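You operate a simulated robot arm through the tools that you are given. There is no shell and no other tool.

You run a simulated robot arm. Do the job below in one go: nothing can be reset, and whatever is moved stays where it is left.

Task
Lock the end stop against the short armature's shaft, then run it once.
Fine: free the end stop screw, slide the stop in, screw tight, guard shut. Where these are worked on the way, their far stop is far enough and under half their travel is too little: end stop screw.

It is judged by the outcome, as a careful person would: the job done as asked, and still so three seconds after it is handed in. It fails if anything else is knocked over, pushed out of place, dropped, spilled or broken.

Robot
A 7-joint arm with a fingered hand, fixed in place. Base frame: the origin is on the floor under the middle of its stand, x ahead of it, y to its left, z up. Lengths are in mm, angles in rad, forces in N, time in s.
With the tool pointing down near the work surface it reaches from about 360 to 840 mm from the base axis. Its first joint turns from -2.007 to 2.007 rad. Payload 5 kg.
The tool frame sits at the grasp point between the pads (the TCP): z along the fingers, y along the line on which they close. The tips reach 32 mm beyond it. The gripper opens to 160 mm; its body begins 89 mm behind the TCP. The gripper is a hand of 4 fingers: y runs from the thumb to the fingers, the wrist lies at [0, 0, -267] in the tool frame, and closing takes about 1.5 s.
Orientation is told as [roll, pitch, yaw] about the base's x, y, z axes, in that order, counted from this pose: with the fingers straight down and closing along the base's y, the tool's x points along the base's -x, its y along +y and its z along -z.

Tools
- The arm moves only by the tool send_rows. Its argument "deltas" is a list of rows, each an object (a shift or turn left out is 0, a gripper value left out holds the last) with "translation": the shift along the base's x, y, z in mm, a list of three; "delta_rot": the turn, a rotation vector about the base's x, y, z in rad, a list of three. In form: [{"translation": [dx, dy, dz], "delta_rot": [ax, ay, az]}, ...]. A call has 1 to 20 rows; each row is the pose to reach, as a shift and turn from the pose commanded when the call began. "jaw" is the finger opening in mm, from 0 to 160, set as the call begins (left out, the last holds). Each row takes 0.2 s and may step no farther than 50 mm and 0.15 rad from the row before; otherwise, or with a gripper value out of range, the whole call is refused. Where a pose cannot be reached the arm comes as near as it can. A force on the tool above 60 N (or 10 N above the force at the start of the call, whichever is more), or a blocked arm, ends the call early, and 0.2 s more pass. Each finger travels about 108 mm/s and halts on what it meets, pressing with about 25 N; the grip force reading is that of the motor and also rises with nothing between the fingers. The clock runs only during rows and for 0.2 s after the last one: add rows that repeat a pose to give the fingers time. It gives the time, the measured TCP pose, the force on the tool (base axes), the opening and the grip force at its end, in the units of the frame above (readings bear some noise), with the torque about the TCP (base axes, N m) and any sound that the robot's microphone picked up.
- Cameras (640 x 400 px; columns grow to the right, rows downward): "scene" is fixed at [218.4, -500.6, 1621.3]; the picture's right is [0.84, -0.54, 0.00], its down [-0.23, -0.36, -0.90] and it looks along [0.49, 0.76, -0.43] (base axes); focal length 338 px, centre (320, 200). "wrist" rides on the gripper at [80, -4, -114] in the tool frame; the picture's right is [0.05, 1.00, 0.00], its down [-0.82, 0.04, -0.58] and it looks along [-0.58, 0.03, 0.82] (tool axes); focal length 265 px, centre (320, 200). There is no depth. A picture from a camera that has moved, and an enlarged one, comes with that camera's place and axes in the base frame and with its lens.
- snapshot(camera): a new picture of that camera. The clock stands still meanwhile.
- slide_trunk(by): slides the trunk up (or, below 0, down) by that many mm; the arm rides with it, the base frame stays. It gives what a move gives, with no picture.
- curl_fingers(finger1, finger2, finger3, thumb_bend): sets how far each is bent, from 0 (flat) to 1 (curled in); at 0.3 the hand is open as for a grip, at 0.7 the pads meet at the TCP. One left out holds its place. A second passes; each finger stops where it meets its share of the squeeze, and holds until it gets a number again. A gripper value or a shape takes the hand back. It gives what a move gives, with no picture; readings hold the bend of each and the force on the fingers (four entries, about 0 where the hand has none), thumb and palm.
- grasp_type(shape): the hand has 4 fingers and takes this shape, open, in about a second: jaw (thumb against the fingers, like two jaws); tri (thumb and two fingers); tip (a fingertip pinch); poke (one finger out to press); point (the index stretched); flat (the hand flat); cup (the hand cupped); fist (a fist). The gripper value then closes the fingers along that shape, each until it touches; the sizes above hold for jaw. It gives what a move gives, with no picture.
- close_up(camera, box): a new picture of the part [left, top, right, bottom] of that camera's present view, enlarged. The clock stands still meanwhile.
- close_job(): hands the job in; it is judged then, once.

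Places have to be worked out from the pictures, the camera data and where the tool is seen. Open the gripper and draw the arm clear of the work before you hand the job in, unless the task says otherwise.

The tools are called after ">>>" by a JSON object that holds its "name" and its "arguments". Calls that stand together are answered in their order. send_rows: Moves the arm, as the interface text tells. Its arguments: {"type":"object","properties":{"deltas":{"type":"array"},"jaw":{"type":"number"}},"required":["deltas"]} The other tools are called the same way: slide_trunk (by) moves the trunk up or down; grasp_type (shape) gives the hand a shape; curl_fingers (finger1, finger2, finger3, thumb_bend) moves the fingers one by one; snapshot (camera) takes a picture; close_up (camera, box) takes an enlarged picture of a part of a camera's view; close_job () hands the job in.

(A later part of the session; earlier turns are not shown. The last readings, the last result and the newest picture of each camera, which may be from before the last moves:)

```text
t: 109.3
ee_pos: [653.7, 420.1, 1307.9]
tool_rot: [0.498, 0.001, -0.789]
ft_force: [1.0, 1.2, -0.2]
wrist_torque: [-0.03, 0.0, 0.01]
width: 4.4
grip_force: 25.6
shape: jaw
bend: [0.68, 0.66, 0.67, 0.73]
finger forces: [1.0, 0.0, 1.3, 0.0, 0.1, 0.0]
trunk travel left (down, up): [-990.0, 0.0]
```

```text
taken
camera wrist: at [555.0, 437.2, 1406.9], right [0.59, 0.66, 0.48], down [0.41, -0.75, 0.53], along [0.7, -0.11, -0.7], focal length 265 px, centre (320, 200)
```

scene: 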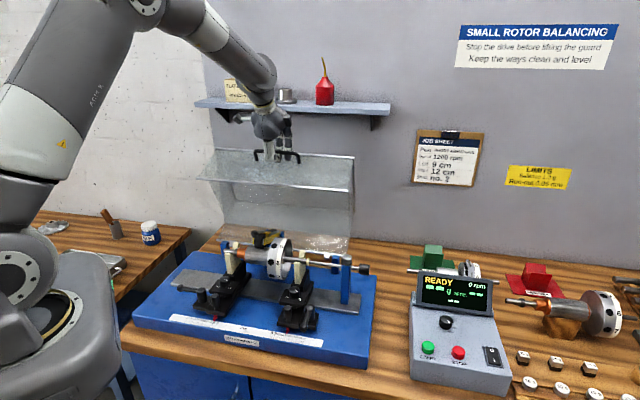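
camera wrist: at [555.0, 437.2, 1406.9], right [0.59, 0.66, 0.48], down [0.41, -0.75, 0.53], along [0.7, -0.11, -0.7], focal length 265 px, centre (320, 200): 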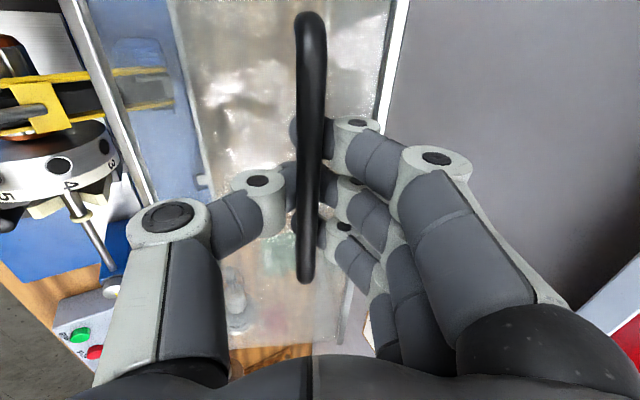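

The guard is following with almost no force. I continue to about 33° along the arc.

>>> {"name": "send_rows", "arguments": {"deltas": [{"translation": [-13.2, -13.2, 0.8]}, {"translation": [-26.3, -26.3, 0.5]}, {"translation": [-39.5, -39.5, -0.7]}, {"translation": [-52.5, -52.5, -2.9]}, {"translation": [-65.5, -65.5, -6.1]}, {"translation": [-78.4, -78.4, -10.2]}]}}

>>> {"name": "snapshot", "arguments": {"camera": "wrist"}}

>>> {"name": "snapshot", "arguments": {"camera": "scene"}}

```text
t: 110.7
ee_pos: [574.7, 342.2, 1297.8]
tool_rot: [0.499, 0.002, -0.786]
ft_force: [0.1, 0.7, -0.4]
wrist_torque: [0.04, -0.07, -0.01]
width: 4.3
grip_force: 25.4
shape: jaw
bend: [0.68, 0.66, 0.68, 0.73]
finger forces: [0.4, 0.0, 0.7, 0.1, 0.0, 0.0]
trunk travel left (down, up): [-990.0, 0.0]
```

```text
taken
camera wrist: at [476.2, 358.3, 1396.6], right [0.59, 0.66, 0.48], down [0.41, -0.75, 0.53], along [0.7, -0.11, -0.7], focal length 265 px, centre (320, 200)
```

wrist: 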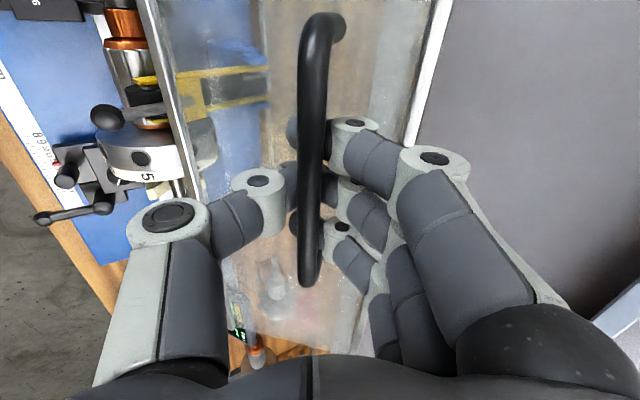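

```text
taken
```

scene: 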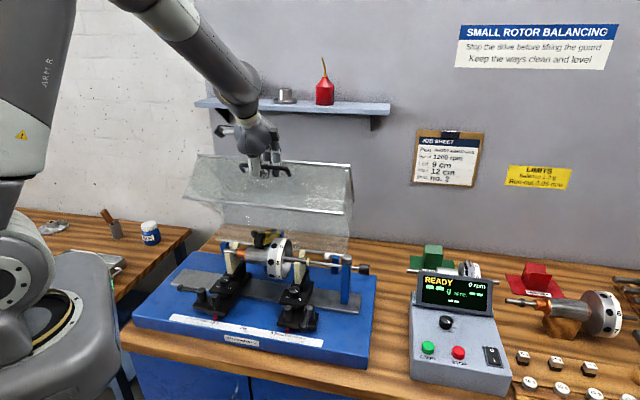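

Still under 1 N. I continue to about 48°, past the balance point, to see how the guard's weight shows up.

>>> {"name": "send_rows", "arguments": {"deltas": [{"translation": [-12.7, -12.7, -5.1]}, {"translation": [-25.1, -25.1, -11.1]}, {"translation": [-37.3, -37.3, -18]}, {"translation": [-49.3, -49.3, -25.8]}, {"translation": [-61, -61, -34.5]}, {"translation": [-61, -61, -34.5]}]}}

>>> {"name": "snapshot", "arguments": {"camera": "wrist"}}

>>> {"name": "snapshot", "arguments": {"camera": "scene"}}

```text
t: 112.1
ee_pos: [514.2, 282.6, 1260.9]
tool_rot: [0.497, 0.002, -0.787]
ft_force: [-1.3, -0.6, -0.5]
wrist_torque: [0.0, 0.01, -0.02]
width: 4.4
grip_force: 24.8
shape: jaw
bend: [0.68, 0.66, 0.68, 0.73]
finger forces: [0.0, 0.1, 0.0, 0.0, 0.0, 0.0]
trunk travel left (down, up): [-990.0, 0.0]
```

```text
taken
camera wrist: at [415.4, 297.6, 1361.8], right [0.58, 0.66, 0.48], down [0.41, -0.75, 0.53], along [0.7, -0.11, -0.7], focal length 265 px, centre (320, 200)
```

wrist: 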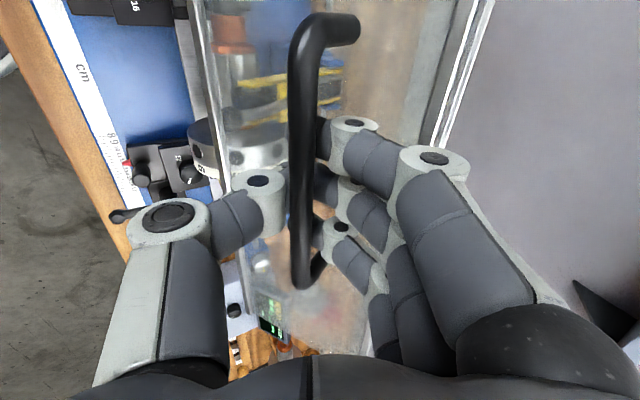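

```text
taken
```

scene: 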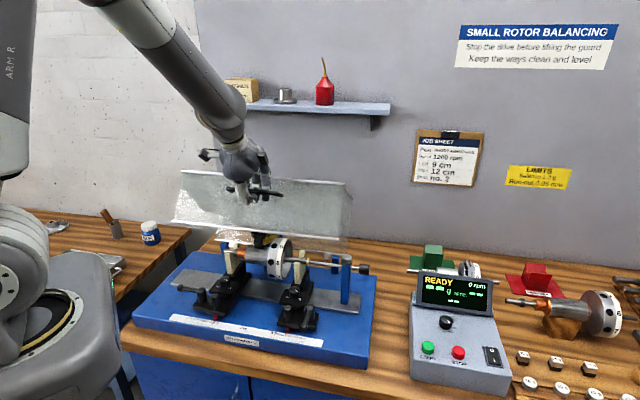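

No load at all on the hand, so the guard holds itself by hinge friction. I continue to about 66°.

>>> {"name": "send_rows", "arguments": {"deltas": [{"translation": [-11.3, -11.3, -9.6]}, {"translation": [-22.3, -22.3, -19.9]}, {"translation": [-32.8, -32.8, -31.1]}, {"translation": [-42.9, -42.9, -43]}, {"translation": [-52.6, -52.6, -55.7]}, {"translation": [-61.7, -61.7, -69]}, {"translation": [-61.7, -61.7, -69]}]}}

>>> {"name": "snapshot", "arguments": {"camera": "wrist"}}

>>> {"name": "snapshot", "arguments": {"camera": "scene"}}

```text
t: 113.7
ee_pos: [453.8, 220.6, 1193.8]
tool_rot: [0.497, 0.003, -0.788]
ft_force: [-0.3, 0.7, -2.2]
wrist_torque: [-0.01, -0.02, -0.01]
width: 4.3
grip_force: 24.5
shape: jaw
bend: [0.68, 0.66, 0.68, 0.73]
finger forces: [0.0, 0.0, 0.1, 0.0, 0.1, 0.0]
trunk travel left (down, up): [-990.0, 0.0]
```

```text
taken
camera wrist: at [354.2, 236.1, 1292.9], right [0.59, 0.66, 0.48], down [0.41, -0.75, 0.53], along [0.7, -0.11, -0.7], focal length 265 px, centre (320, 200)
```

wrist: 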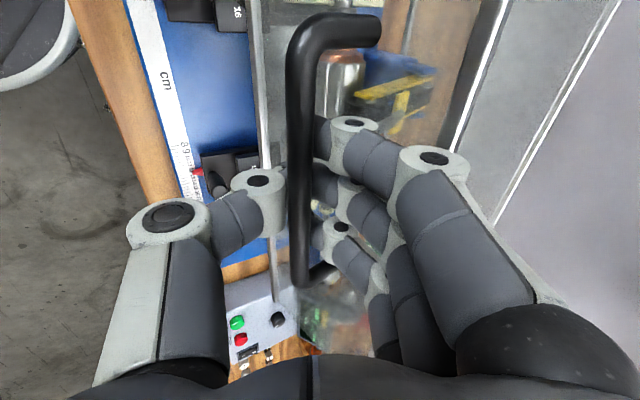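

```text
taken
```

scene: 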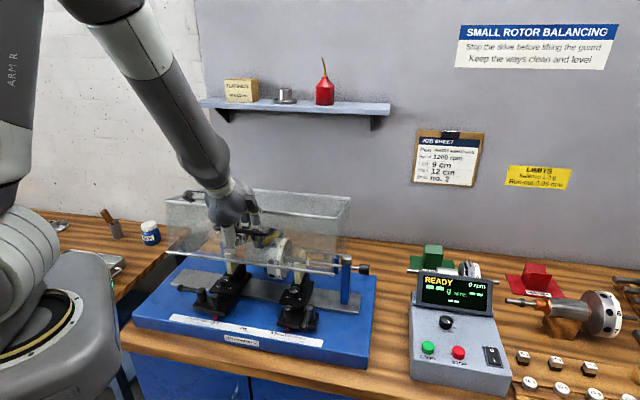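

The guard is nearly down. I continue to about 75° while easing the hand tilt back a little to keep the wrist from folding too close to the base.

>>> {"name": "send_rows", "arguments": {"deltas": [{"translation": [-8.7, -8.7, -14], "delta_rot": [-0.028, 0.028, 0]}, {"translation": [-16.9, -16.9, -28.7], "delta_rot": [-0.057, 0.057, 0]}, {"translation": [-24.5, -24.5, -43.9], "delta_rot": [-0.085, 0.085, 0]}, {"translation": [-24.5, -24.5, -43.9], "delta_rot": [-0.085, 0.085, 0]}]}}

>>> {"name": "snapshot", "arguments": {"camera": "wrist"}}

>>> {"name": "close_up", "arguments": {"camera": "scene", "box": [150, 180, 390, 330]}}

```text
t: 114.7
ee_pos: [426.6, 193.6, 1149.4]
tool_rot: [0.379, 0.001, -0.788]
ft_force: [-4.8, -4.5, 1.8]
wrist_torque: [0.38, -0.32, -0.02]
width: 4.7
grip_force: 24.7
shape: jaw
bend: [0.68, 0.65, 0.68, 0.73]
finger forces: [0.7, 8.7, 1.1, 0.0, 0.0, 0.1]
trunk travel left (down, up): [-990.0, 0.0]
```

```text
taken
camera wrist: at [337.0, 219.5, 1255.4], right [0.62, 0.69, 0.37], down [0.45, -0.7, 0.55], along [0.64, -0.18, -0.75], focal length 265 px, centre (320, 200)
```

wrist: 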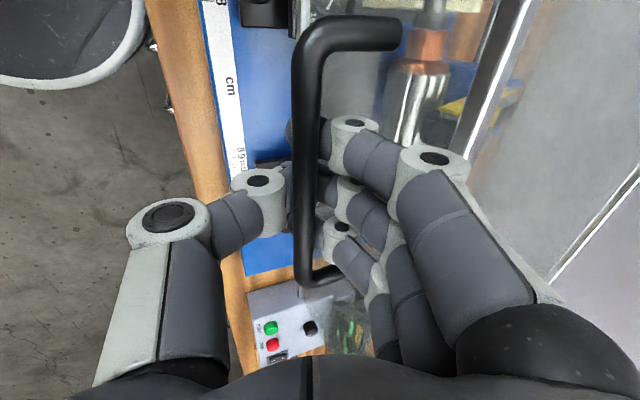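

```text
2.67 times, centred on (270, 255) of scene
camera zoom: at [218.4, -500.6, 1621.3], right [0.84, -0.54, 0.0], down [-0.23, -0.36, -0.9], along [0.49, 0.76, -0.43], focal length 902 px, centre (453, 53)
```

zoom: 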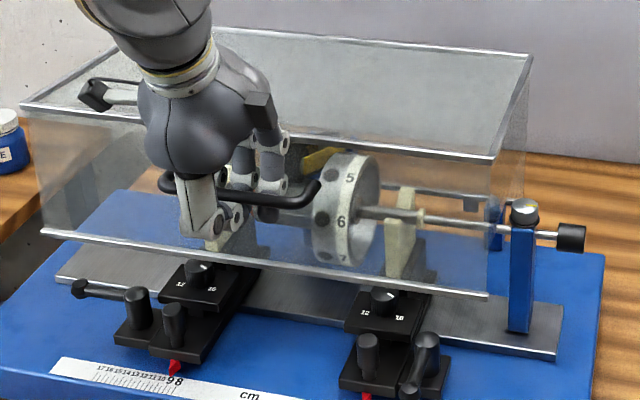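

Finger 2 now feels about 9 N, since the fingertips are beginning to touch the panel behind the bar as it comes upright. I go 3° more with a slight tilt back to relieve that.

>>> {"name": "send_rows", "arguments": {"deltas": [{"translation": [-3, -3, -5], "delta_rot": [0.03, -0.03, 0]}, {"translation": [-6, -6, -10], "delta_rot": [0.06, -0.06, 0]}, {"translation": [-8.5, -8.5, -15.8], "delta_rot": [0.085, -0.085, 0]}, {"translation": [-8.5, -8.5, -15.8], "delta_rot": [0.085, -0.085, 0]}]}}

>>> {"name": "close_up", "arguments": {"camera": "scene", "box": [150, 180, 390, 330]}}

```text
t: 115.7
ee_pos: [431.1, 190.4, 1134.7]
tool_rot: [0.499, 0.002, -0.788]
ft_force: [-6.1, -7.7, 3.8]
wrist_torque: [0.22, -0.21, -0.02]
width: 4.5
grip_force: 24.9
shape: jaw
bend: [0.68, 0.65, 0.68, 0.73]
finger forces: [0.0, 10.2, 0.1, 0.0, 0.1, 0.0]
out of reach, approached as far as the arm can: row 3, 4
trunk travel left (down, up): [-990.0, 0.0]
```

```text
2.67 times, centred on (270, 255) of scene
camera zoom: at [218.4, -500.6, 1621.3], right [0.84, -0.54, 0.0], down [-0.23, -0.36, -0.9], along [0.49, 0.76, -0.43], focal length 902 px, centre (453, 53)
```

zoom: 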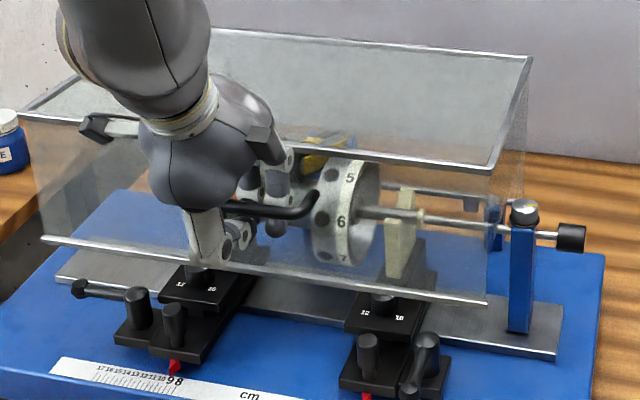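

The wrist has reached its inner limit with about 7° left. I open only the thumb, leaving the fingers where they are so they don't push the panel, and lift the hand straight up off the bar.

>>> {"name": "curl_fingers", "arguments": {"thumb_bend": 0.3}}

>>> {"name": "send_rows", "arguments": {"deltas": [{"translation": [0, 0, 10]}, {"translation": [0, 0, 25]}, {"translation": [0, 0, 45]}, {"translation": [0, 0, 70]}, {"translation": [0, 0, 90]}, {"translation": [0, 0, 90]}]}}

>>> {"name": "close_up", "arguments": {"camera": "scene", "box": [150, 150, 390, 330]}}

>>> {"name": "snapshot", "arguments": {"camera": "wrist"}}

```text
t: 116.7
ee_pos: [430.5, 189.9, 1134.2]
tool_rot: [0.496, 0.001, -0.785]
ft_force: [-2.2, -3.9, -0.1]
wrist_torque: [0.18, -0.05, -0.02]
width: 72.8
grip_force: 2.2
shape: fingers
bend: [0.68, 0.69, 0.68, 0.3]
finger forces: [1.6, 1.3, 1.6, 0.1, 0.0, 0.0]
trunk travel left (down, up): [-990.0, 0.0]
```

```text
t: 118.1
ee_pos: [432.5, 190.8, 1224.0]
tool_rot: [0.497, 0.001, -0.786]
ft_force: [0.4, 0.1, 0.0]
wrist_torque: [-0.01, 0.01, -0.05]
width: 73.6
grip_force: 0.1
shape: fingers
bend: [0.69, 0.69, 0.69, 0.3]
finger forces: [0.0, 0.1, 0.0, 0.0, 0.1, 0.0]
trunk travel left (down, up): [-990.0, 0.0]
```

```text
2.22 times, centred on (270, 240) of scene
camera zoom: at [218.4, -500.6, 1621.3], right [0.84, -0.54, 0.0], down [-0.23, -0.36, -0.9], along [0.49, 0.76, -0.43], focal length 752 px, centre (431, 111)
```

zoom: 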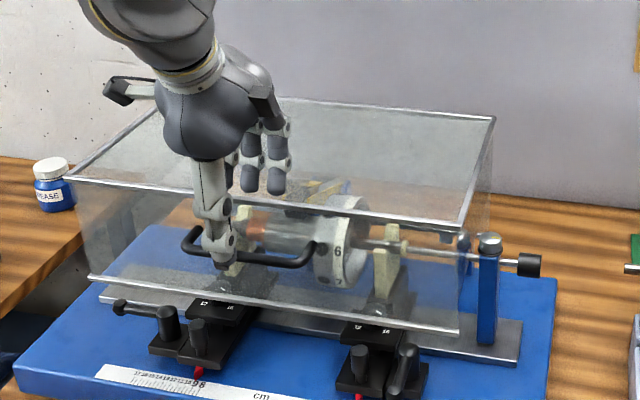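

```text
taken
camera wrist: at [332.7, 207.8, 1322.6], right [0.58, 0.66, 0.48], down [0.41, -0.75, 0.53], along [0.7, -0.11, -0.7], focal length 265 px, centre (320, 200)
```

wrist: 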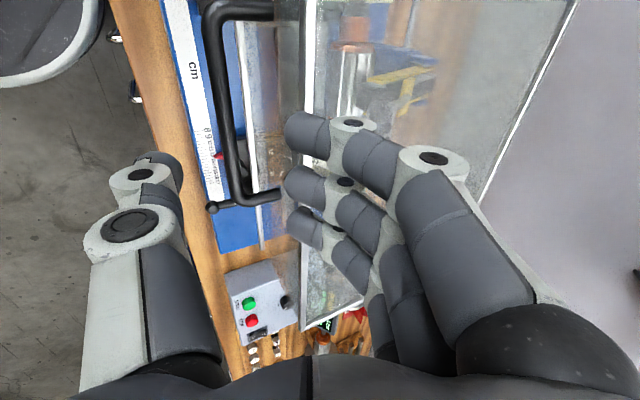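

The hand is free and the guard stayed (or dropped) near shut. I rise higher, straighten the hand and move aside to see whether it's fully down.

>>> {"name": "send_rows", "arguments": {"deltas": [{"translation": [0, 0, 20], "delta_rot": [0, 0, 0]}, {"translation": [10, 10, 50], "delta_rot": [-0.07, 0.07, 0]}, {"translation": [20, 10, 80], "delta_rot": [-0.15, 0.15, 0]}, {"translation": [40, 0, 100], "delta_rot": [-0.23, 0.23, 0]}, {"translation": [60, -20, 110], "delta_rot": [-0.3, 0.3, 0]}, {"translation": [80, -50, 110], "delta_rot": [-0.3536, 0.3536, 0]}, {"translation": [100, -90, 110], "delta_rot": [-0.3536, 0.3536, 0]}, {"translation": [120, -130, 110], "delta_rot": [-0.3536, 0.3536, 0]}, {"translation": [130, -175, 110], "delta_rot": [-0.3536, 0.3536, 0]}, {"translation": [135, -220, 110], "delta_rot": [-0.3536, 0.3536, 0]}, {"translation": [135, -220, 110], "delta_rot": [-0.3536, 0.3536, 0]}], "jaw": 60}}

>>> {"name": "snapshot", "arguments": {"camera": "scene"}}

>>> {"name": "close_up", "arguments": {"camera": "scene", "box": [150, 170, 390, 330]}}

```text
t: 120.5
ee_pos: [566.7, -27.7, 1333.9]
tool_rot: [-0.001, 0.0, -0.787]
ft_force: [0.1, 0.7, 0.6]
wrist_torque: [-0.03, 0.02, 0.02]
width: 60.0
grip_force: 0.1
shape: jaw
bend: [0.73, 0.73, 0.73, 0.7]
finger forces: [0.0, 0.1, 0.0, 0.0, 0.0, 0.1]
trunk travel left (down, up): [-990.0, 0.0]
```

```text
taken
```

scene: 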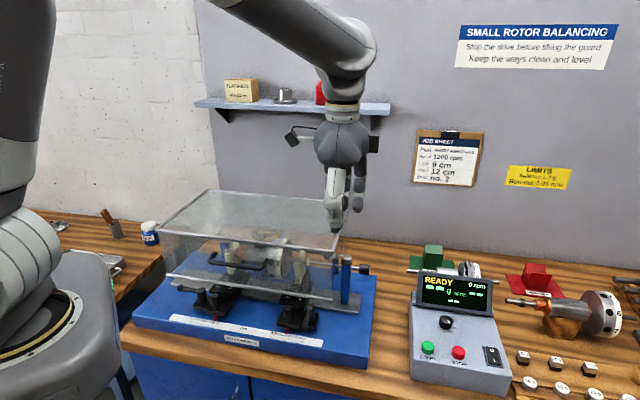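

```text
2.50 times, centred on (270, 250) of scene
camera zoom: at [218.4, -500.6, 1621.3], right [0.84, -0.54, 0.0], down [-0.23, -0.36, -0.9], along [0.49, 0.76, -0.43], focal length 846 px, centre (445, 75)
```

zoom: 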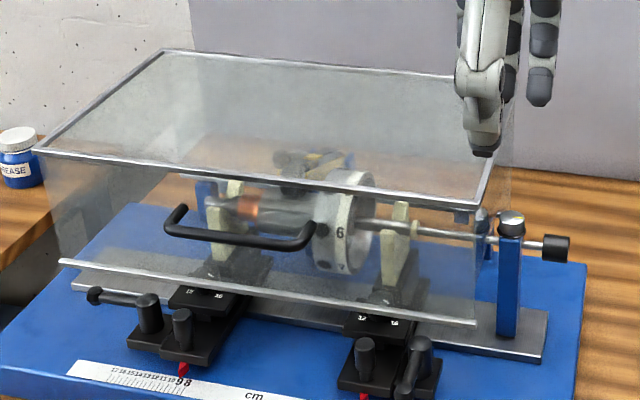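

The front panel now looks almost upright, but I can't be sure it's fully down. I check the control display and then press the guard gently down near its front edge with closed fingertips.

>>> {"name": "close_up", "arguments": {"camera": "scene", "box": [400, 260, 520, 400]}}

>>> {"name": "snapshot", "arguments": {"camera": "wrist"}}

```text
2.86 times, centred on (460, 330) of scene
camera zoom: at [218.4, -500.6, 1621.3], right [0.84, -0.54, 0.0], down [-0.23, -0.36, -0.9], along [0.49, 0.76, -0.43], focal length 967 px, centre (-80, -171)
```

zoom: 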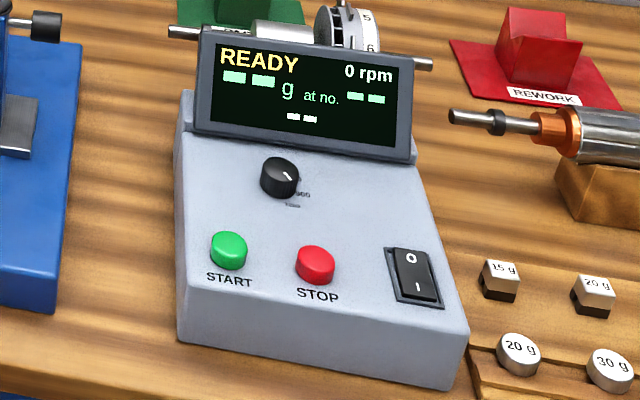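

```text
taken
camera wrist: at [506.3, 25.7, 1448.7], right [0.67, 0.74, 0.0], down [0.61, -0.55, 0.58], along [0.43, -0.39, -0.82], focal length 265 px, centre (320, 200)
```

wrist: 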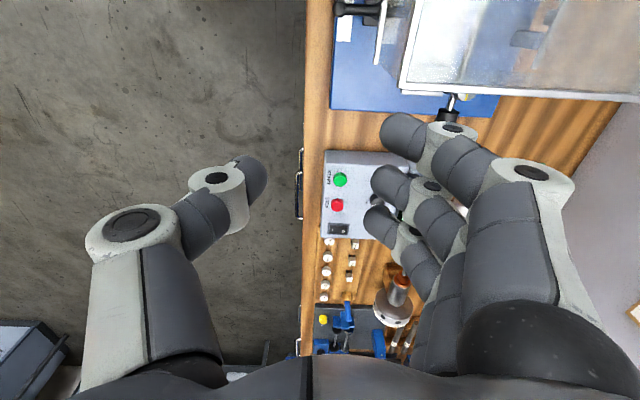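

The display still reads READY. I close the fingers and move over the guard's top panel near its front edge, at about (452, 226), high first.

>>> {"name": "send_rows", "arguments": {"deltas": [{"translation": [-17, 37, 0]}, {"translation": [-34, 74, 0]}, {"translation": [-50, 110, 0]}, {"translation": [-67, 147, 0]}, {"translation": [-84, 184, 0]}, {"translation": [-100, 220, 0]}, {"translation": [-115, 254, -20]}, {"translation": [-115, 254, -50]}, {"translation": [-115, 254, -70]}, {"translation": [-115, 254, -70]}], "jaw": 0}}

>>> {"name": "snapshot", "arguments": {"camera": "wrist"}}

>>> {"name": "close_up", "arguments": {"camera": "scene", "box": [150, 150, 390, 330]}}

```text
t: 122.7
ee_pos: [450.3, 225.2, 1262.7]
tool_rot: [-0.002, 0.0, -0.787]
ft_force: [-0.4, 0.0, 0.1]
wrist_torque: [-0.03, 0.0, 0.01]
width: 0.1
grip_force: 25.3
shape: jaw
bend: [0.68, 0.63, 0.68, 0.67]
finger forces: [0.0, 0.0, 0.1, 0.1, 0.0, 0.0]
trunk travel left (down, up): [-990.0, 0.0]
```

```text
taken
camera wrist: at [390.6, 278.9, 1378.4], right [0.67, 0.74, 0.0], down [0.61, -0.55, 0.58], along [0.43, -0.39, -0.82], focal length 265 px, centre (320, 200)
```

wrist: 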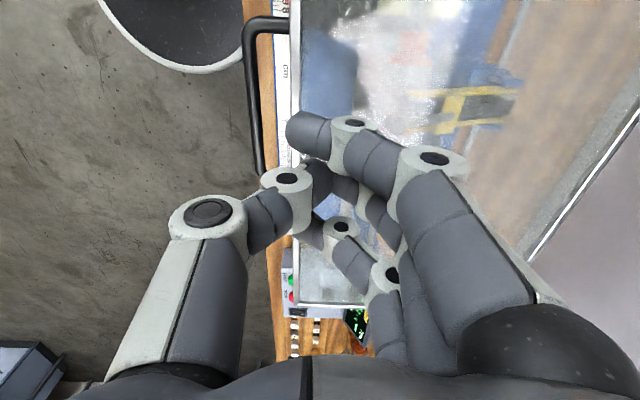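

```text
2.22 times, centred on (270, 240) of scene
camera zoom: at [218.4, -500.6, 1621.3], right [0.84, -0.54, 0.0], down [-0.23, -0.36, -0.9], along [0.49, 0.76, -0.43], focal length 752 px, centre (431, 111)
```

zoom: 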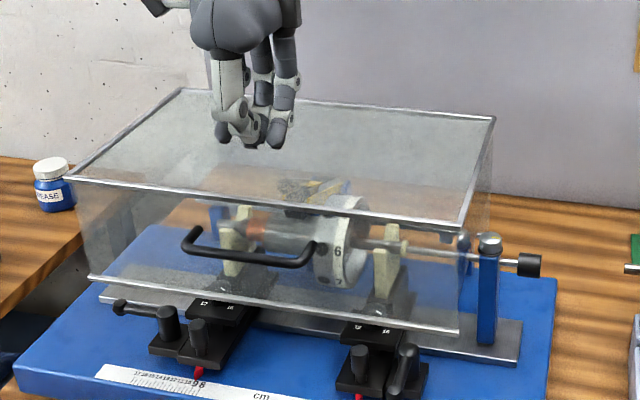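

The fingertips are about 21 mm behind the guard's front top edge. I descend to just above it and then probe in small steps for contact.

>>> {"name": "send_rows", "arguments": {"deltas": [{"translation": [0, 0, -15]}, {"translation": [0, 0, -30]}, {"translation": [0, 0, -42]}, {"translation": [0, 0, -48]}, {"translation": [0, 0, -54]}, {"translation": [0, 0, -54]}]}}

>>> {"name": "send_rows", "arguments": {"deltas": [{"translation": [0, 0, -3]}, {"translation": [0, 0, -6]}, {"translation": [0, 0, -9]}, {"translation": [0, 0, -12]}, {"translation": [0, 0, -12]}]}}

>>> {"name": "close_up", "arguments": {"camera": "scene", "box": [150, 150, 390, 330]}}

```text
t: 124.1
ee_pos: [451.3, 223.6, 1210.3]
tool_rot: [-0.002, 0.001, -0.787]
ft_force: [0.3, 1.4, 0.5]
wrist_torque: [-0.01, 0.0, 0.01]
width: 0.0
grip_force: 25.5
shape: jaw
bend: [0.68, 0.63, 0.68, 0.67]
finger forces: [0.0, 0.0, 0.1, 0.0, 0.0, 0.1]
trunk travel left (down, up): [-990.0, 0.0]
```

```text
t: 125.4
ee_pos: [451.6, 227.0, 1203.3]
tool_rot: [0.012, -0.003, -0.787]
ft_force: [-7.1, -3.3, 34.5]
wrist_torque: [0.11, 0.12, 0.04]
width: 0.0
grip_force: 25.3
shape: jaw
bend: [0.68, 0.69, 0.68, 0.68]
finger forces: [0.1, 0.0, 0.0, 0.0, 0.0, 0.1]
trunk travel left (down, up): [-990.0, 0.0]
stopped in row 5: the force on the tool passed its limit at 61 N (the readings are from after the stop); the commanded pose is now the measured one
```

```text
2.22 times, centred on (270, 240) of scene
camera zoom: at [218.4, -500.6, 1621.3], right [0.84, -0.54, 0.0], down [-0.23, -0.36, -0.9], along [0.49, 0.76, -0.43], focal length 752 px, centre (431, 111)
```

zoom: 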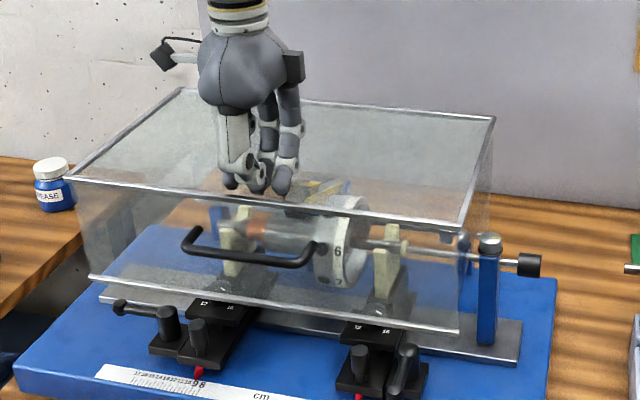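

At 61 N the guard did not give at all, and its picture is unchanged, so it is against its stop with the front panel upright. I back off right away and look closely at the right side panel and the rod to be sure nothing is propping it open.

>>> {"name": "send_rows", "arguments": {"deltas": [{"translation": [0, 0, 10]}, {"translation": [0, 0, 40]}, {"translation": [0, 0, 80]}, {"translation": [0, 0, 120]}, {"translation": [0, 0, 120]}]}}

>>> {"name": "close_up", "arguments": {"camera": "scene", "box": [310, 210, 370, 310]}}

>>> {"name": "close_up", "arguments": {"camera": "scene", "box": [150, 180, 270, 300]}}

```text
t: 126.6
ee_pos: [452.5, 226.6, 1319.8]
tool_rot: [0.003, -0.003, -0.787]
ft_force: [0.8, 0.7, -0.1]
wrist_torque: [-0.02, 0.03, -0.02]
width: 0.0
grip_force: 24.7
shape: jaw
bend: [0.68, 0.64, 0.68, 0.67]
finger forces: [0.1, 0.0, 0.1, 0.0, 0.0, 0.0]
trunk travel left (down, up): [-990.0, 0.0]
```

```text
4.00 times, centred on (340, 260) of scene
camera zoom: at [218.4, -500.6, 1621.3], right [0.84, -0.54, 0.0], down [-0.23, -0.36, -0.9], along [0.49, 0.76, -0.43], focal length 1354 px, centre (240, -40)
```

zoom: 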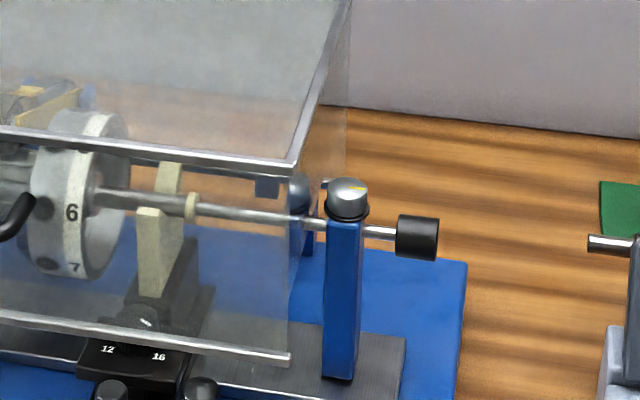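

```text
3.33 times, centred on (210, 240) of scene
camera zoom: at [218.4, -500.6, 1621.3], right [0.84, -0.54, 0.0], down [-0.23, -0.36, -0.9], along [0.49, 0.76, -0.43], focal length 1128 px, centre (687, 67)
```

zoom: 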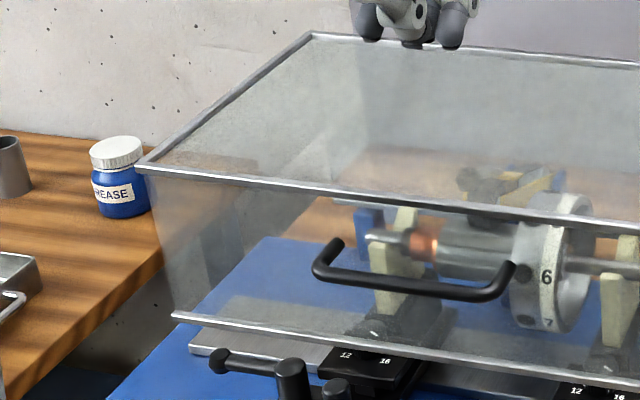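

Both ends of the front panel come out vertical (top and bottom edges at the same depth), so the guard is shut. Now for the run: I look closely at the dial and buttons, and put the hand into the poke shape.

>>> {"name": "close_up", "arguments": {"camera": "scene", "box": [420, 300, 480, 370]}}

>>> {"name": "grasp_type", "arguments": {"shape": "poke"}}

>>> {"name": "snapshot", "arguments": {"camera": "wrist"}}

>>> {"name": "snapshot", "arguments": {"camera": "scene"}}

```text
5.71 times, centred on (450, 335) of scene
camera zoom: at [218.4, -500.6, 1621.3], right [0.84, -0.54, 0.0], down [-0.23, -0.36, -0.9], along [0.49, 0.76, -0.43], focal length 1934 px, centre (-423, -571)
```

zoom: 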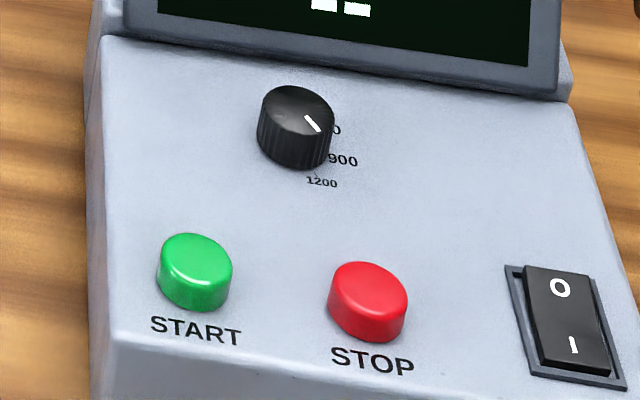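

```text
t: 127.5
ee_pos: [453.7, 226.7, 1321.2]
tool_rot: [0.005, -0.003, -0.786]
ft_force: [0.1, -0.7, -0.6]
wrist_torque: [0.01, 0.01, 0.01]
width: 0.0
grip_force: 0.0
shape: poke
bend: [1.0, 1.0, 1.0, 0.47]
finger forces: [0.0, 0.0, 0.1, 0.1, 0.0, 0.0]
trunk travel left (down, up): [-990.0, 0.0]
```

```text
taken
camera wrist: at [392.7, 280.6, 1435.3], right [0.67, 0.74, 0.0], down [0.6, -0.55, 0.58], along [0.43, -0.39, -0.82], focal length 265 px, centre (320, 200)
```

wrist: 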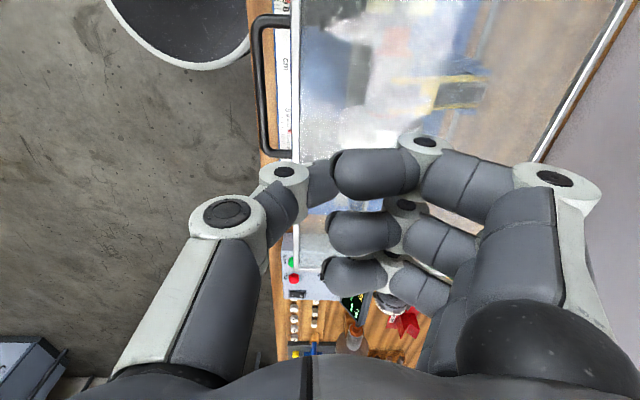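

```text
taken
```

scene: 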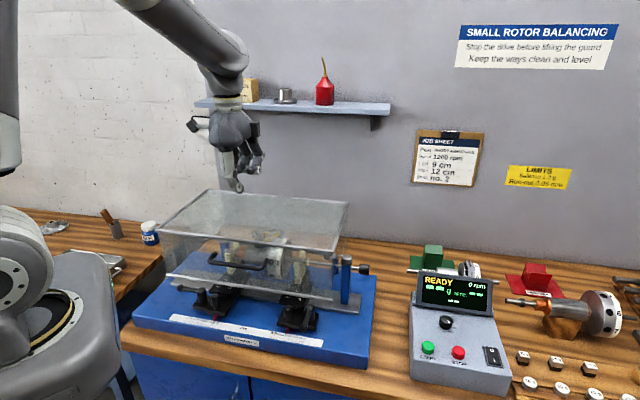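

The thumb is the pressing digit in this shape. Before moving, I zoom in on the hand in the scene view to locate the thumb tip relative to the TCP.

>>> {"name": "close_up", "arguments": {"camera": "scene", "box": [180, 90, 300, 210]}}

>>> {"name": "close_up", "arguments": {"camera": "wrist", "box": [180, 120, 460, 310]}}

```text
3.33 times, centred on (240, 150) of scene
camera zoom: at [218.4, -500.6, 1621.3], right [0.84, -0.54, 0.0], down [-0.23, -0.36, -0.9], along [0.49, 0.76, -0.43], focal length 1128 px, centre (587, 367)
```

zoom: 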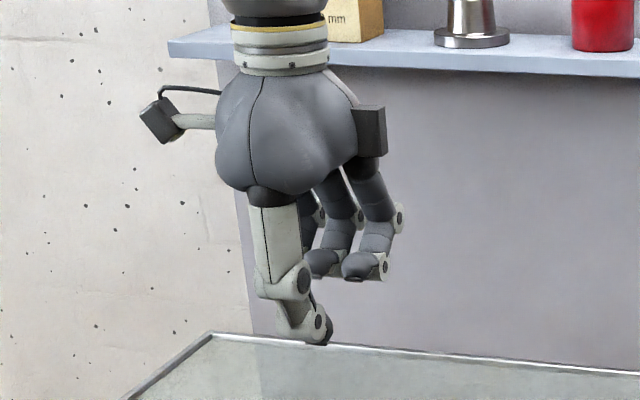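

```text
2.11 times, centred on (320, 215) of wrist
camera zoom: at [392.7, 280.6, 1435.3], right [0.67, 0.74, 0.0], down [0.6, -0.55, 0.58], along [0.43, -0.39, -0.82], focal length 559 px, centre (320, 168)
```

zoom: 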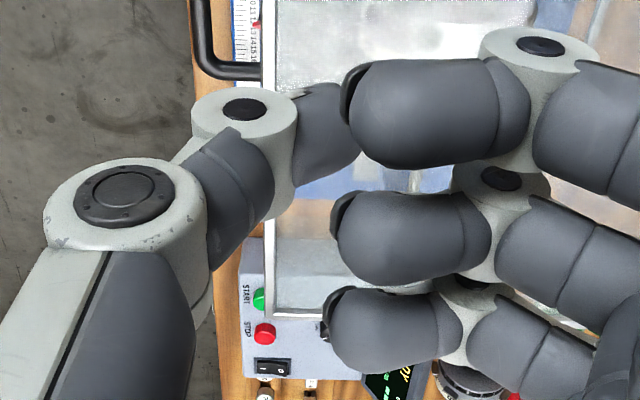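

The thumb tip lies roughly 35 mm below the TCP and about 11 mm toward the finger side. START is near (761, −145, 937), so I move the TCP over (749, −148) at a safe height first.

>>> {"name": "send_rows", "arguments": {"deltas": [{"translation": [27, -34, 0]}, {"translation": [54, -68, 0]}, {"translation": [81, -102, 0]}, {"translation": [107, -136, 0]}, {"translation": [134, -170, 0]}, {"translation": [161, -204, -10]}, {"translation": [188, -238, -20]}, {"translation": [215, -273, -35]}, {"translation": [242, -307, -50]}, {"translation": [268, -341, -60]}, {"translation": [295, -375, -70]}, {"translation": [295, -375, -100]}, {"translation": [295, -375, -140]}, {"translation": [295, -375, -180]}, {"translation": [295, -375, -220]}, {"translation": [295, -375, -220]}]}}

>>> {"name": "close_up", "arguments": {"camera": "scene", "box": [380, 240, 520, 380]}}

>>> {"name": "snapshot", "arguments": {"camera": "wrist"}}

```text
t: 130.9
ee_pos: [750.2, -148.8, 1100.4]
tool_rot: [0.006, -0.004, -0.787]
ft_force: [-0.2, 0.2, -0.2]
wrist_torque: [-0.01, -0.04, 0.01]
width: 0.1
grip_force: 0.0
shape: poke
bend: [1.0, 1.0, 1.0, 0.47]
finger forces: [0.0, 0.0, 0.1, 0.0, 0.0, 0.0]
trunk travel left (down, up): [-990.0, 0.0]
```

```text
2.86 times, centred on (450, 310) of scene
camera zoom: at [218.4, -500.6, 1621.3], right [0.84, -0.54, 0.0], down [-0.23, -0.36, -0.9], along [0.49, 0.76, -0.43], focal length 967 px, centre (-51, -114)
```

zoom: 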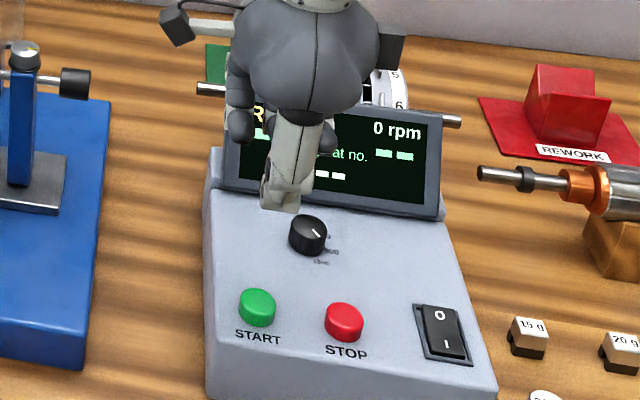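

```text
taken
camera wrist: at [687.5, -94.5, 1214.9], right [0.67, 0.74, 0.01], down [0.6, -0.55, 0.58], along [0.43, -0.39, -0.81], focal length 265 px, centre (320, 200)
```

wrist: 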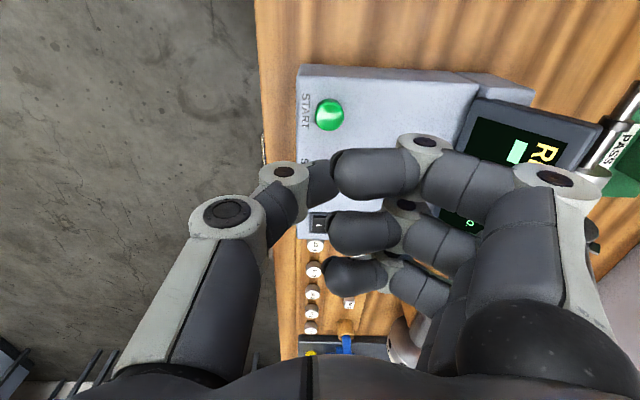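

START appears at exactly the predicted thumb offset in the wrist view. I zoom in on the thumb tip from the scene camera to confirm where it will land.

>>> {"name": "close_up", "arguments": {"camera": "scene", "box": [415, 275, 485, 365]}}

>>> {"name": "close_up", "arguments": {"camera": "wrist", "box": [240, 60, 420, 220]}}

```text
4.44 times, centred on (450, 320) of scene
camera zoom: at [218.4, -500.6, 1621.3], right [0.84, -0.54, 0.0], down [-0.23, -0.36, -0.9], along [0.49, 0.76, -0.43], focal length 1504 px, centre (-258, -333)
```

zoom: 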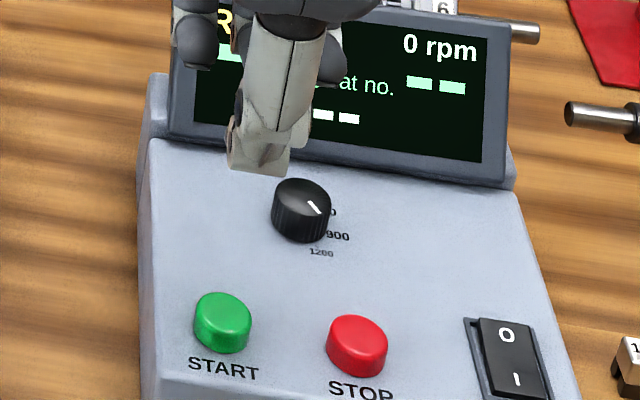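

```text
2.50 times, centred on (330, 140) of wrist
camera zoom: at [687.5, -94.5, 1214.9], right [0.67, 0.74, 0.01], down [0.6, -0.55, 0.58], along [0.43, -0.39, -0.81], focal length 664 px, centre (295, 350)
```

zoom: 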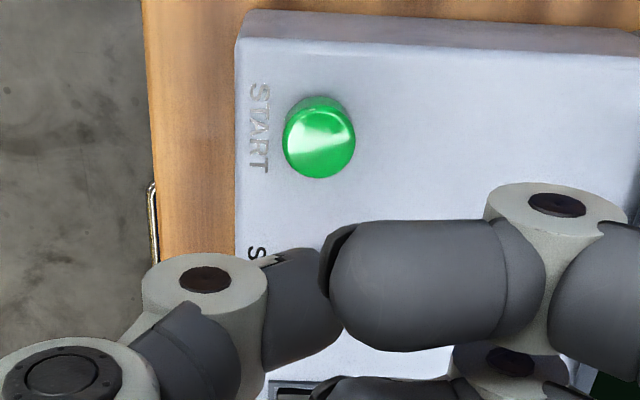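

The thumb tip lines up with START within a few millimetres. I descend to just above the button and look again.

>>> {"name": "send_rows", "arguments": {"deltas": [{"translation": [0, 0, -25]}, {"translation": [0, 0, -50]}, {"translation": [0, 0, -75]}, {"translation": [0, 0, -95]}, {"translation": [0, 0, -105]}, {"translation": [0, 0, -105]}]}}

>>> {"name": "close_up", "arguments": {"camera": "scene", "box": [415, 275, 485, 365]}}

>>> {"name": "close_up", "arguments": {"camera": "wrist", "box": [240, 60, 420, 220]}}

```text
t: 132.3
ee_pos: [748.1, -148.0, 996.1]
tool_rot: [0.005, -0.002, -0.789]
ft_force: [-0.8, -0.1, 0.2]
wrist_torque: [0.01, -0.05, 0.0]
width: 0.0
grip_force: 0.1
shape: poke
bend: [1.0, 1.0, 1.0, 0.47]
finger forces: [0.1, 0.0, 0.0, 0.0, 0.0, 0.0]
trunk travel left (down, up): [-990.0, 0.0]
```

```text
4.44 times, centred on (450, 320) of scene
camera zoom: at [218.4, -500.6, 1621.3], right [0.84, -0.54, 0.0], down [-0.23, -0.36, -0.9], along [0.49, 0.76, -0.43], focal length 1504 px, centre (-258, -333)
```

zoom: 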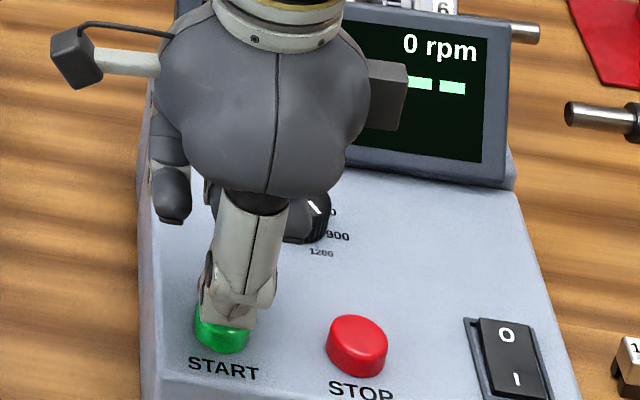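

```text
2.50 times, centred on (330, 140) of wrist
camera zoom: at [687.9, -94.1, 1110.4], right [0.67, 0.74, 0.0], down [0.6, -0.55, 0.58], along [0.43, -0.39, -0.81], focal length 664 px, centre (295, 350)
```

zoom: 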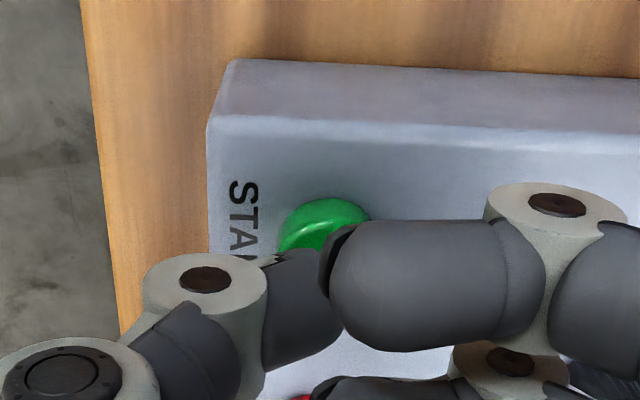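

The thumb tip is right over START and the curled fingers clear the dial. I press down slowly in small steps.

>>> {"name": "send_rows", "arguments": {"deltas": [{"translation": [0, 0, -4]}, {"translation": [0, 0, -8]}, {"translation": [0, 0, -11]}, {"translation": [0, 0, -14]}]}}

>>> {"name": "close_up", "arguments": {"camera": "scene", "box": [400, 260, 500, 365]}}

```text
t: 133.3
ee_pos: [749.1, -149.1, 981.5]
tool_rot: [0.005, -0.001, -0.787]
ft_force: [0.3, 0.8, 1.8]
wrist_torque: [0.02, -0.03, 0.0]
width: 0.0
grip_force: 0.0
shape: poke
bend: [1.0, 1.0, 1.0, 0.47]
finger forces: [0.0, 0.0, 0.0, 0.1, 1.2, 0.0]
trunk travel left (down, up): [-990.0, 0.0]
```

```text
3.81 times, centred on (450, 312) of scene
camera zoom: at [218.4, -500.6, 1621.3], right [0.84, -0.54, 0.0], down [-0.23, -0.36, -0.9], along [0.49, 0.76, -0.43], focal length 1289 px, centre (-175, -229)
```

zoom: 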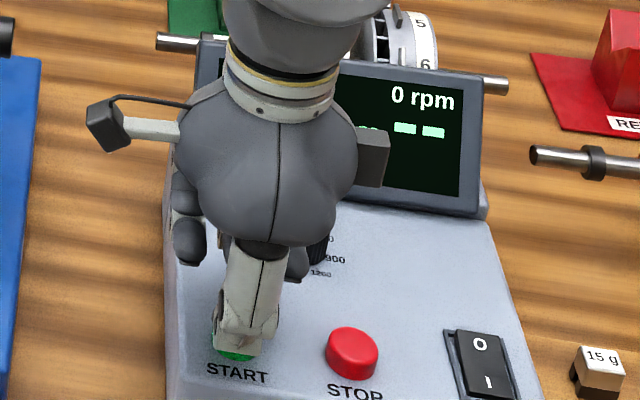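

The thumb has just touched the button (1.2 N). I press 4 mm more.

>>> {"name": "send_rows", "arguments": {"deltas": [{"translation": [0, 0, -2]}, {"translation": [0, 0, -4]}, {"translation": [0, 0, -4]}]}}

>>> {"name": "close_up", "arguments": {"camera": "scene", "box": [400, 260, 500, 365]}}

```text
t: 134.1
ee_pos: [748.8, -146.4, 977.6]
tool_rot: [0.005, -0.003, -0.787]
ft_force: [-1.1, 0.1, 6.5]
wrist_torque: [-0.02, -0.03, -0.01]
width: 0.1
grip_force: 0.1
shape: poke
bend: [1.0, 1.0, 1.0, 0.47]
finger forces: [0.0, 0.0, 0.0, 0.0, 6.3, 0.0]
trunk travel left (down, up): [-990.0, 0.0]
heard: click
```

```text
3.81 times, centred on (450, 312) of scene
camera zoom: at [218.4, -500.6, 1621.3], right [0.84, -0.54, 0.0], down [-0.23, -0.36, -0.9], along [0.49, 0.76, -0.43], focal length 1289 px, centre (-175, -229)
```

zoom: 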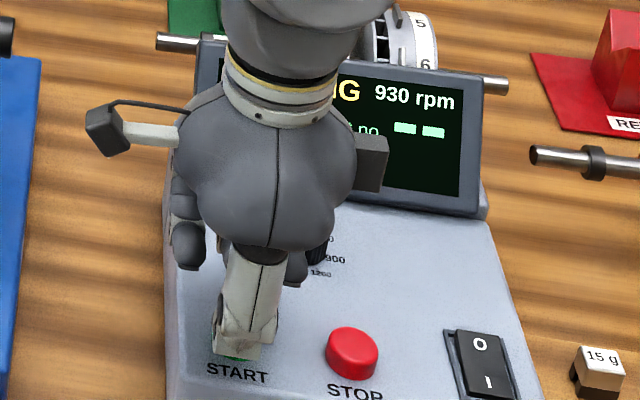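

A click was heard and the display shows it running at 930 rpm. I lift off the button and watch the run.

>>> {"name": "send_rows", "arguments": {"deltas": [{"translation": [0, 0, 15]}, {"translation": [0, 0, 45]}, {"translation": [0, 0, 90]}, {"translation": [0, 0, 130]}, {"translation": [-20, 0, 170]}, {"translation": [-50, 0, 200]}, {"translation": [-90, 0, 220]}, {"translation": [-130, 0, 230]}]}}

>>> {"name": "snapshot", "arguments": {"camera": "scene"}}

>>> {"name": "close_up", "arguments": {"camera": "scene", "box": [400, 255, 510, 390]}}

```text
t: 135.9
ee_pos: [618.3, -148.5, 1209.2]
tool_rot: [0.006, -0.003, -0.787]
ft_force: [-1.0, 0.1, -0.1]
wrist_torque: [0.02, -0.01, -0.02]
width: 0.0
grip_force: 0.0
shape: poke
bend: [1.0, 1.0, 1.0, 0.47]
finger forces: [0.0, 0.0, 0.1, 0.1, 0.0, 0.1]
trunk travel left (down, up): [-990.0, 0.0]
```

```text
taken
```

scene: 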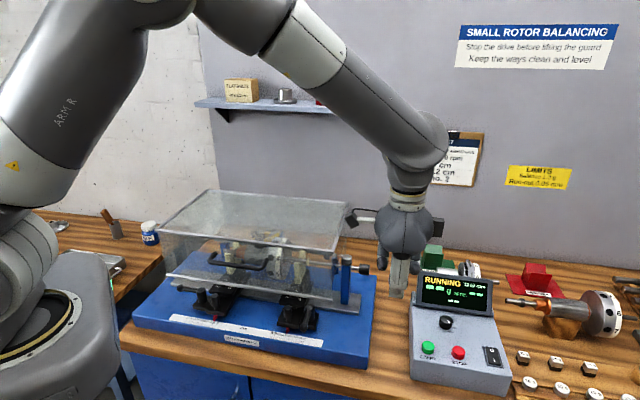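

```text
2.96 times, centred on (455, 322) of scene
camera zoom: at [218.4, -500.6, 1621.3], right [0.84, -0.54, 0.0], down [-0.23, -0.36, -0.9], along [0.49, 0.76, -0.43], focal length 1003 px, centre (-80, -163)
```

zoom: 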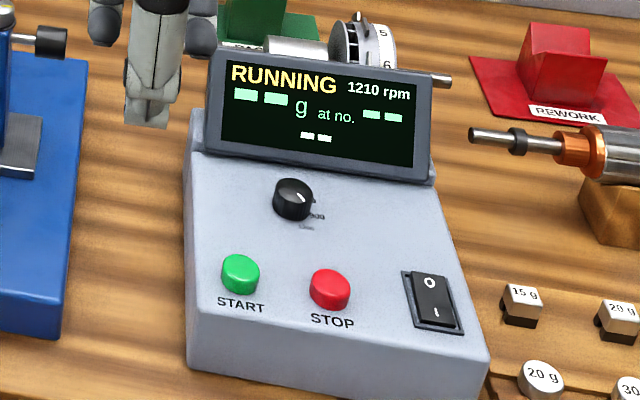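

It's running at about 1200 rpm, the job-sheet speed. I hold the arm clear and wait for the run to finish.

>>> {"name": "send_rows", "arguments": {"deltas": [{"translation": [-20, 0, 10]}, {"translation": [-40, 0, 20]}, {"translation": [-60, 0, 20]}, {"translation": [-60, 0, 20]}, {"translation": [-60, 0, 20]}, {"translation": [-60, 0, 20]}, {"translation": [-60, 0, 20]}, {"translation": [-60, 0, 20]}, {"translation": [-60, 0, 20]}, {"translation": [-60, 0, 20]}, {"translation": [-60, 0, 20]}, {"translation": [-60, 0, 20]}, {"translation": [-60, 0, 20]}, {"translation": [-60, 0, 20]}, {"translation": [-60, 0, 20]}]}}

>>> {"name": "close_up", "arguments": {"camera": "scene", "box": [400, 255, 510, 390]}}

>>> {"name": "close_up", "arguments": {"camera": "scene", "box": [150, 180, 390, 330]}}

```text
t: 139.1
ee_pos: [559.6, -148.8, 1228.4]
tool_rot: [0.005, -0.002, -0.787]
ft_force: [-0.6, 0.6, 0.8]
wrist_torque: [-0.03, 0.02, 0.0]
width: 0.4
grip_force: 0.0
shape: poke
bend: [1.0, 1.0, 1.0, 0.47]
finger forces: [0.0, 0.0, 0.0, 0.0, 0.0, 0.0]
trunk travel left (down, up): [-990.0, 0.0]
```

```text
2.96 times, centred on (455, 322) of scene
camera zoom: at [218.4, -500.6, 1621.3], right [0.84, -0.54, 0.0], down [-0.23, -0.36, -0.9], along [0.49, 0.76, -0.43], focal length 1003 px, centre (-80, -163)
```

zoom: 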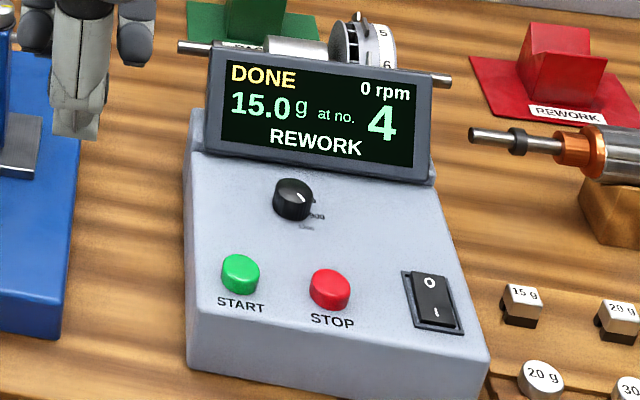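

```text
2.67 times, centred on (270, 255) of scene
camera zoom: at [218.4, -500.6, 1621.3], right [0.84, -0.54, 0.0], down [-0.23, -0.36, -0.9], along [0.49, 0.76, -0.43], focal length 902 px, centre (453, 53)
```

zoom: 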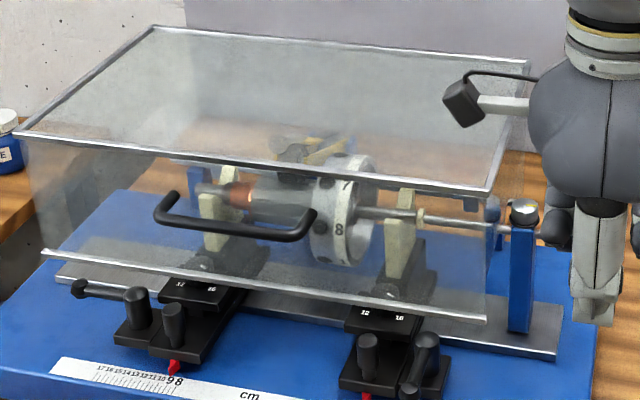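

The run has finished: DONE, 0 rpm, 15.0 g at no. 4. I draw the arm back clear, open the hand, and check the stop tip and the surroundings one last time.

>>> {"name": "grasp_type", "arguments": {"shape": "jaw"}}

>>> {"name": "send_rows", "arguments": {"deltas": [{"translation": [-20, 0, 30]}, {"translation": [-40, 0, 60]}, {"translation": [-60, 0, 90]}, {"translation": [-80, 0, 120]}, {"translation": [-100, 0, 150]}, {"translation": [-100, 0, 180]}, {"translation": [-100, 0, 180]}], "jaw": 160}}

>>> {"name": "snapshot", "arguments": {"camera": "scene"}}

>>> {"name": "close_up", "arguments": {"camera": "scene", "box": [290, 240, 380, 300]}}

>>> {"name": "close_up", "arguments": {"camera": "scene", "box": [190, 50, 400, 180]}}

```text
t: 140.0
ee_pos: [558.2, -149.0, 1227.9]
tool_rot: [0.004, -0.001, -0.787]
ft_force: [0.4, -0.1, 0.7]
wrist_torque: [-0.01, 0.0, 0.01]
width: 159.9
grip_force: 0.1
shape: jaw
bend: [0.3, 0.3, 0.3, 0.3]
finger forces: [0.0, 0.1, 0.0, 0.1, 0.0, 0.0]
trunk travel left (down, up): [-990.0, 0.0]
```

```text
t: 141.6
ee_pos: [457.6, -147.4, 1406.8]
tool_rot: [0.007, -0.003, -0.787]
ft_force: [0.5, -0.2, 0.0]
wrist_torque: [0.0, -0.02, -0.03]
width: 159.8
grip_force: 0.1
shape: jaw
bend: [0.3, 0.3, 0.3, 0.3]
finger forces: [0.1, 0.0, 0.0, 0.0, 0.0, 0.1]
trunk travel left (down, up): [-990.0, 0.0]
```

```text
taken
```

scene: 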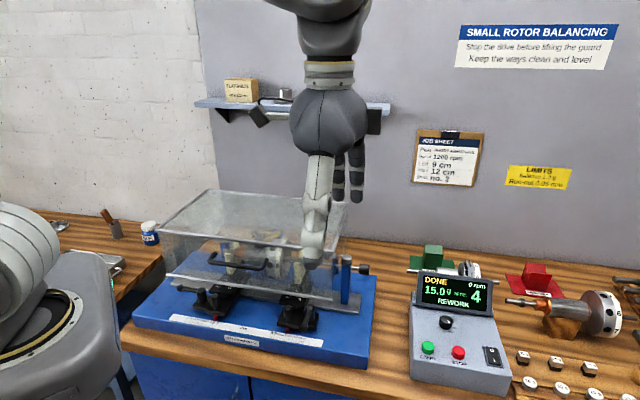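

```text
6.67 times, centred on (335, 270) of scene
camera zoom: at [218.4, -500.6, 1621.3], right [0.84, -0.54, 0.0], down [-0.23, -0.36, -0.9], along [0.49, 0.76, -0.43], focal length 2256 px, centre (220, -267)
```

zoom: 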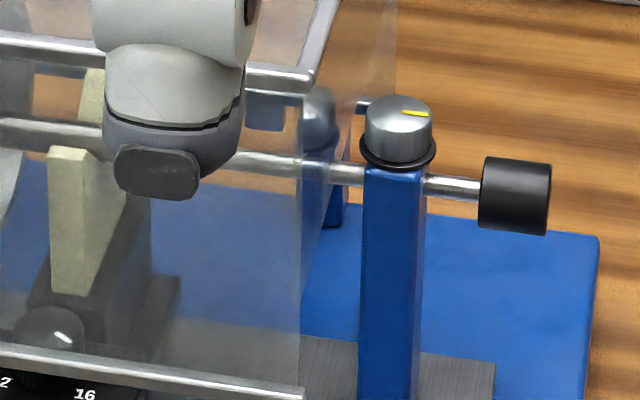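

```text
3.05 times, centred on (295, 115) of scene
camera zoom: at [218.4, -500.6, 1621.3], right [0.84, -0.54, 0.0], down [-0.23, -0.36, -0.9], along [0.49, 0.76, -0.43], focal length 1031 px, centre (396, 459)
```

zoom: 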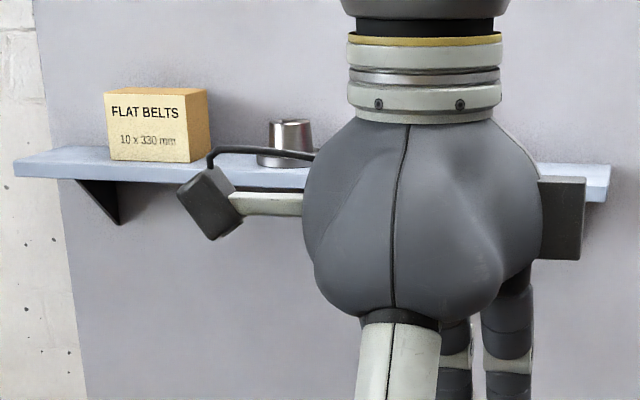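

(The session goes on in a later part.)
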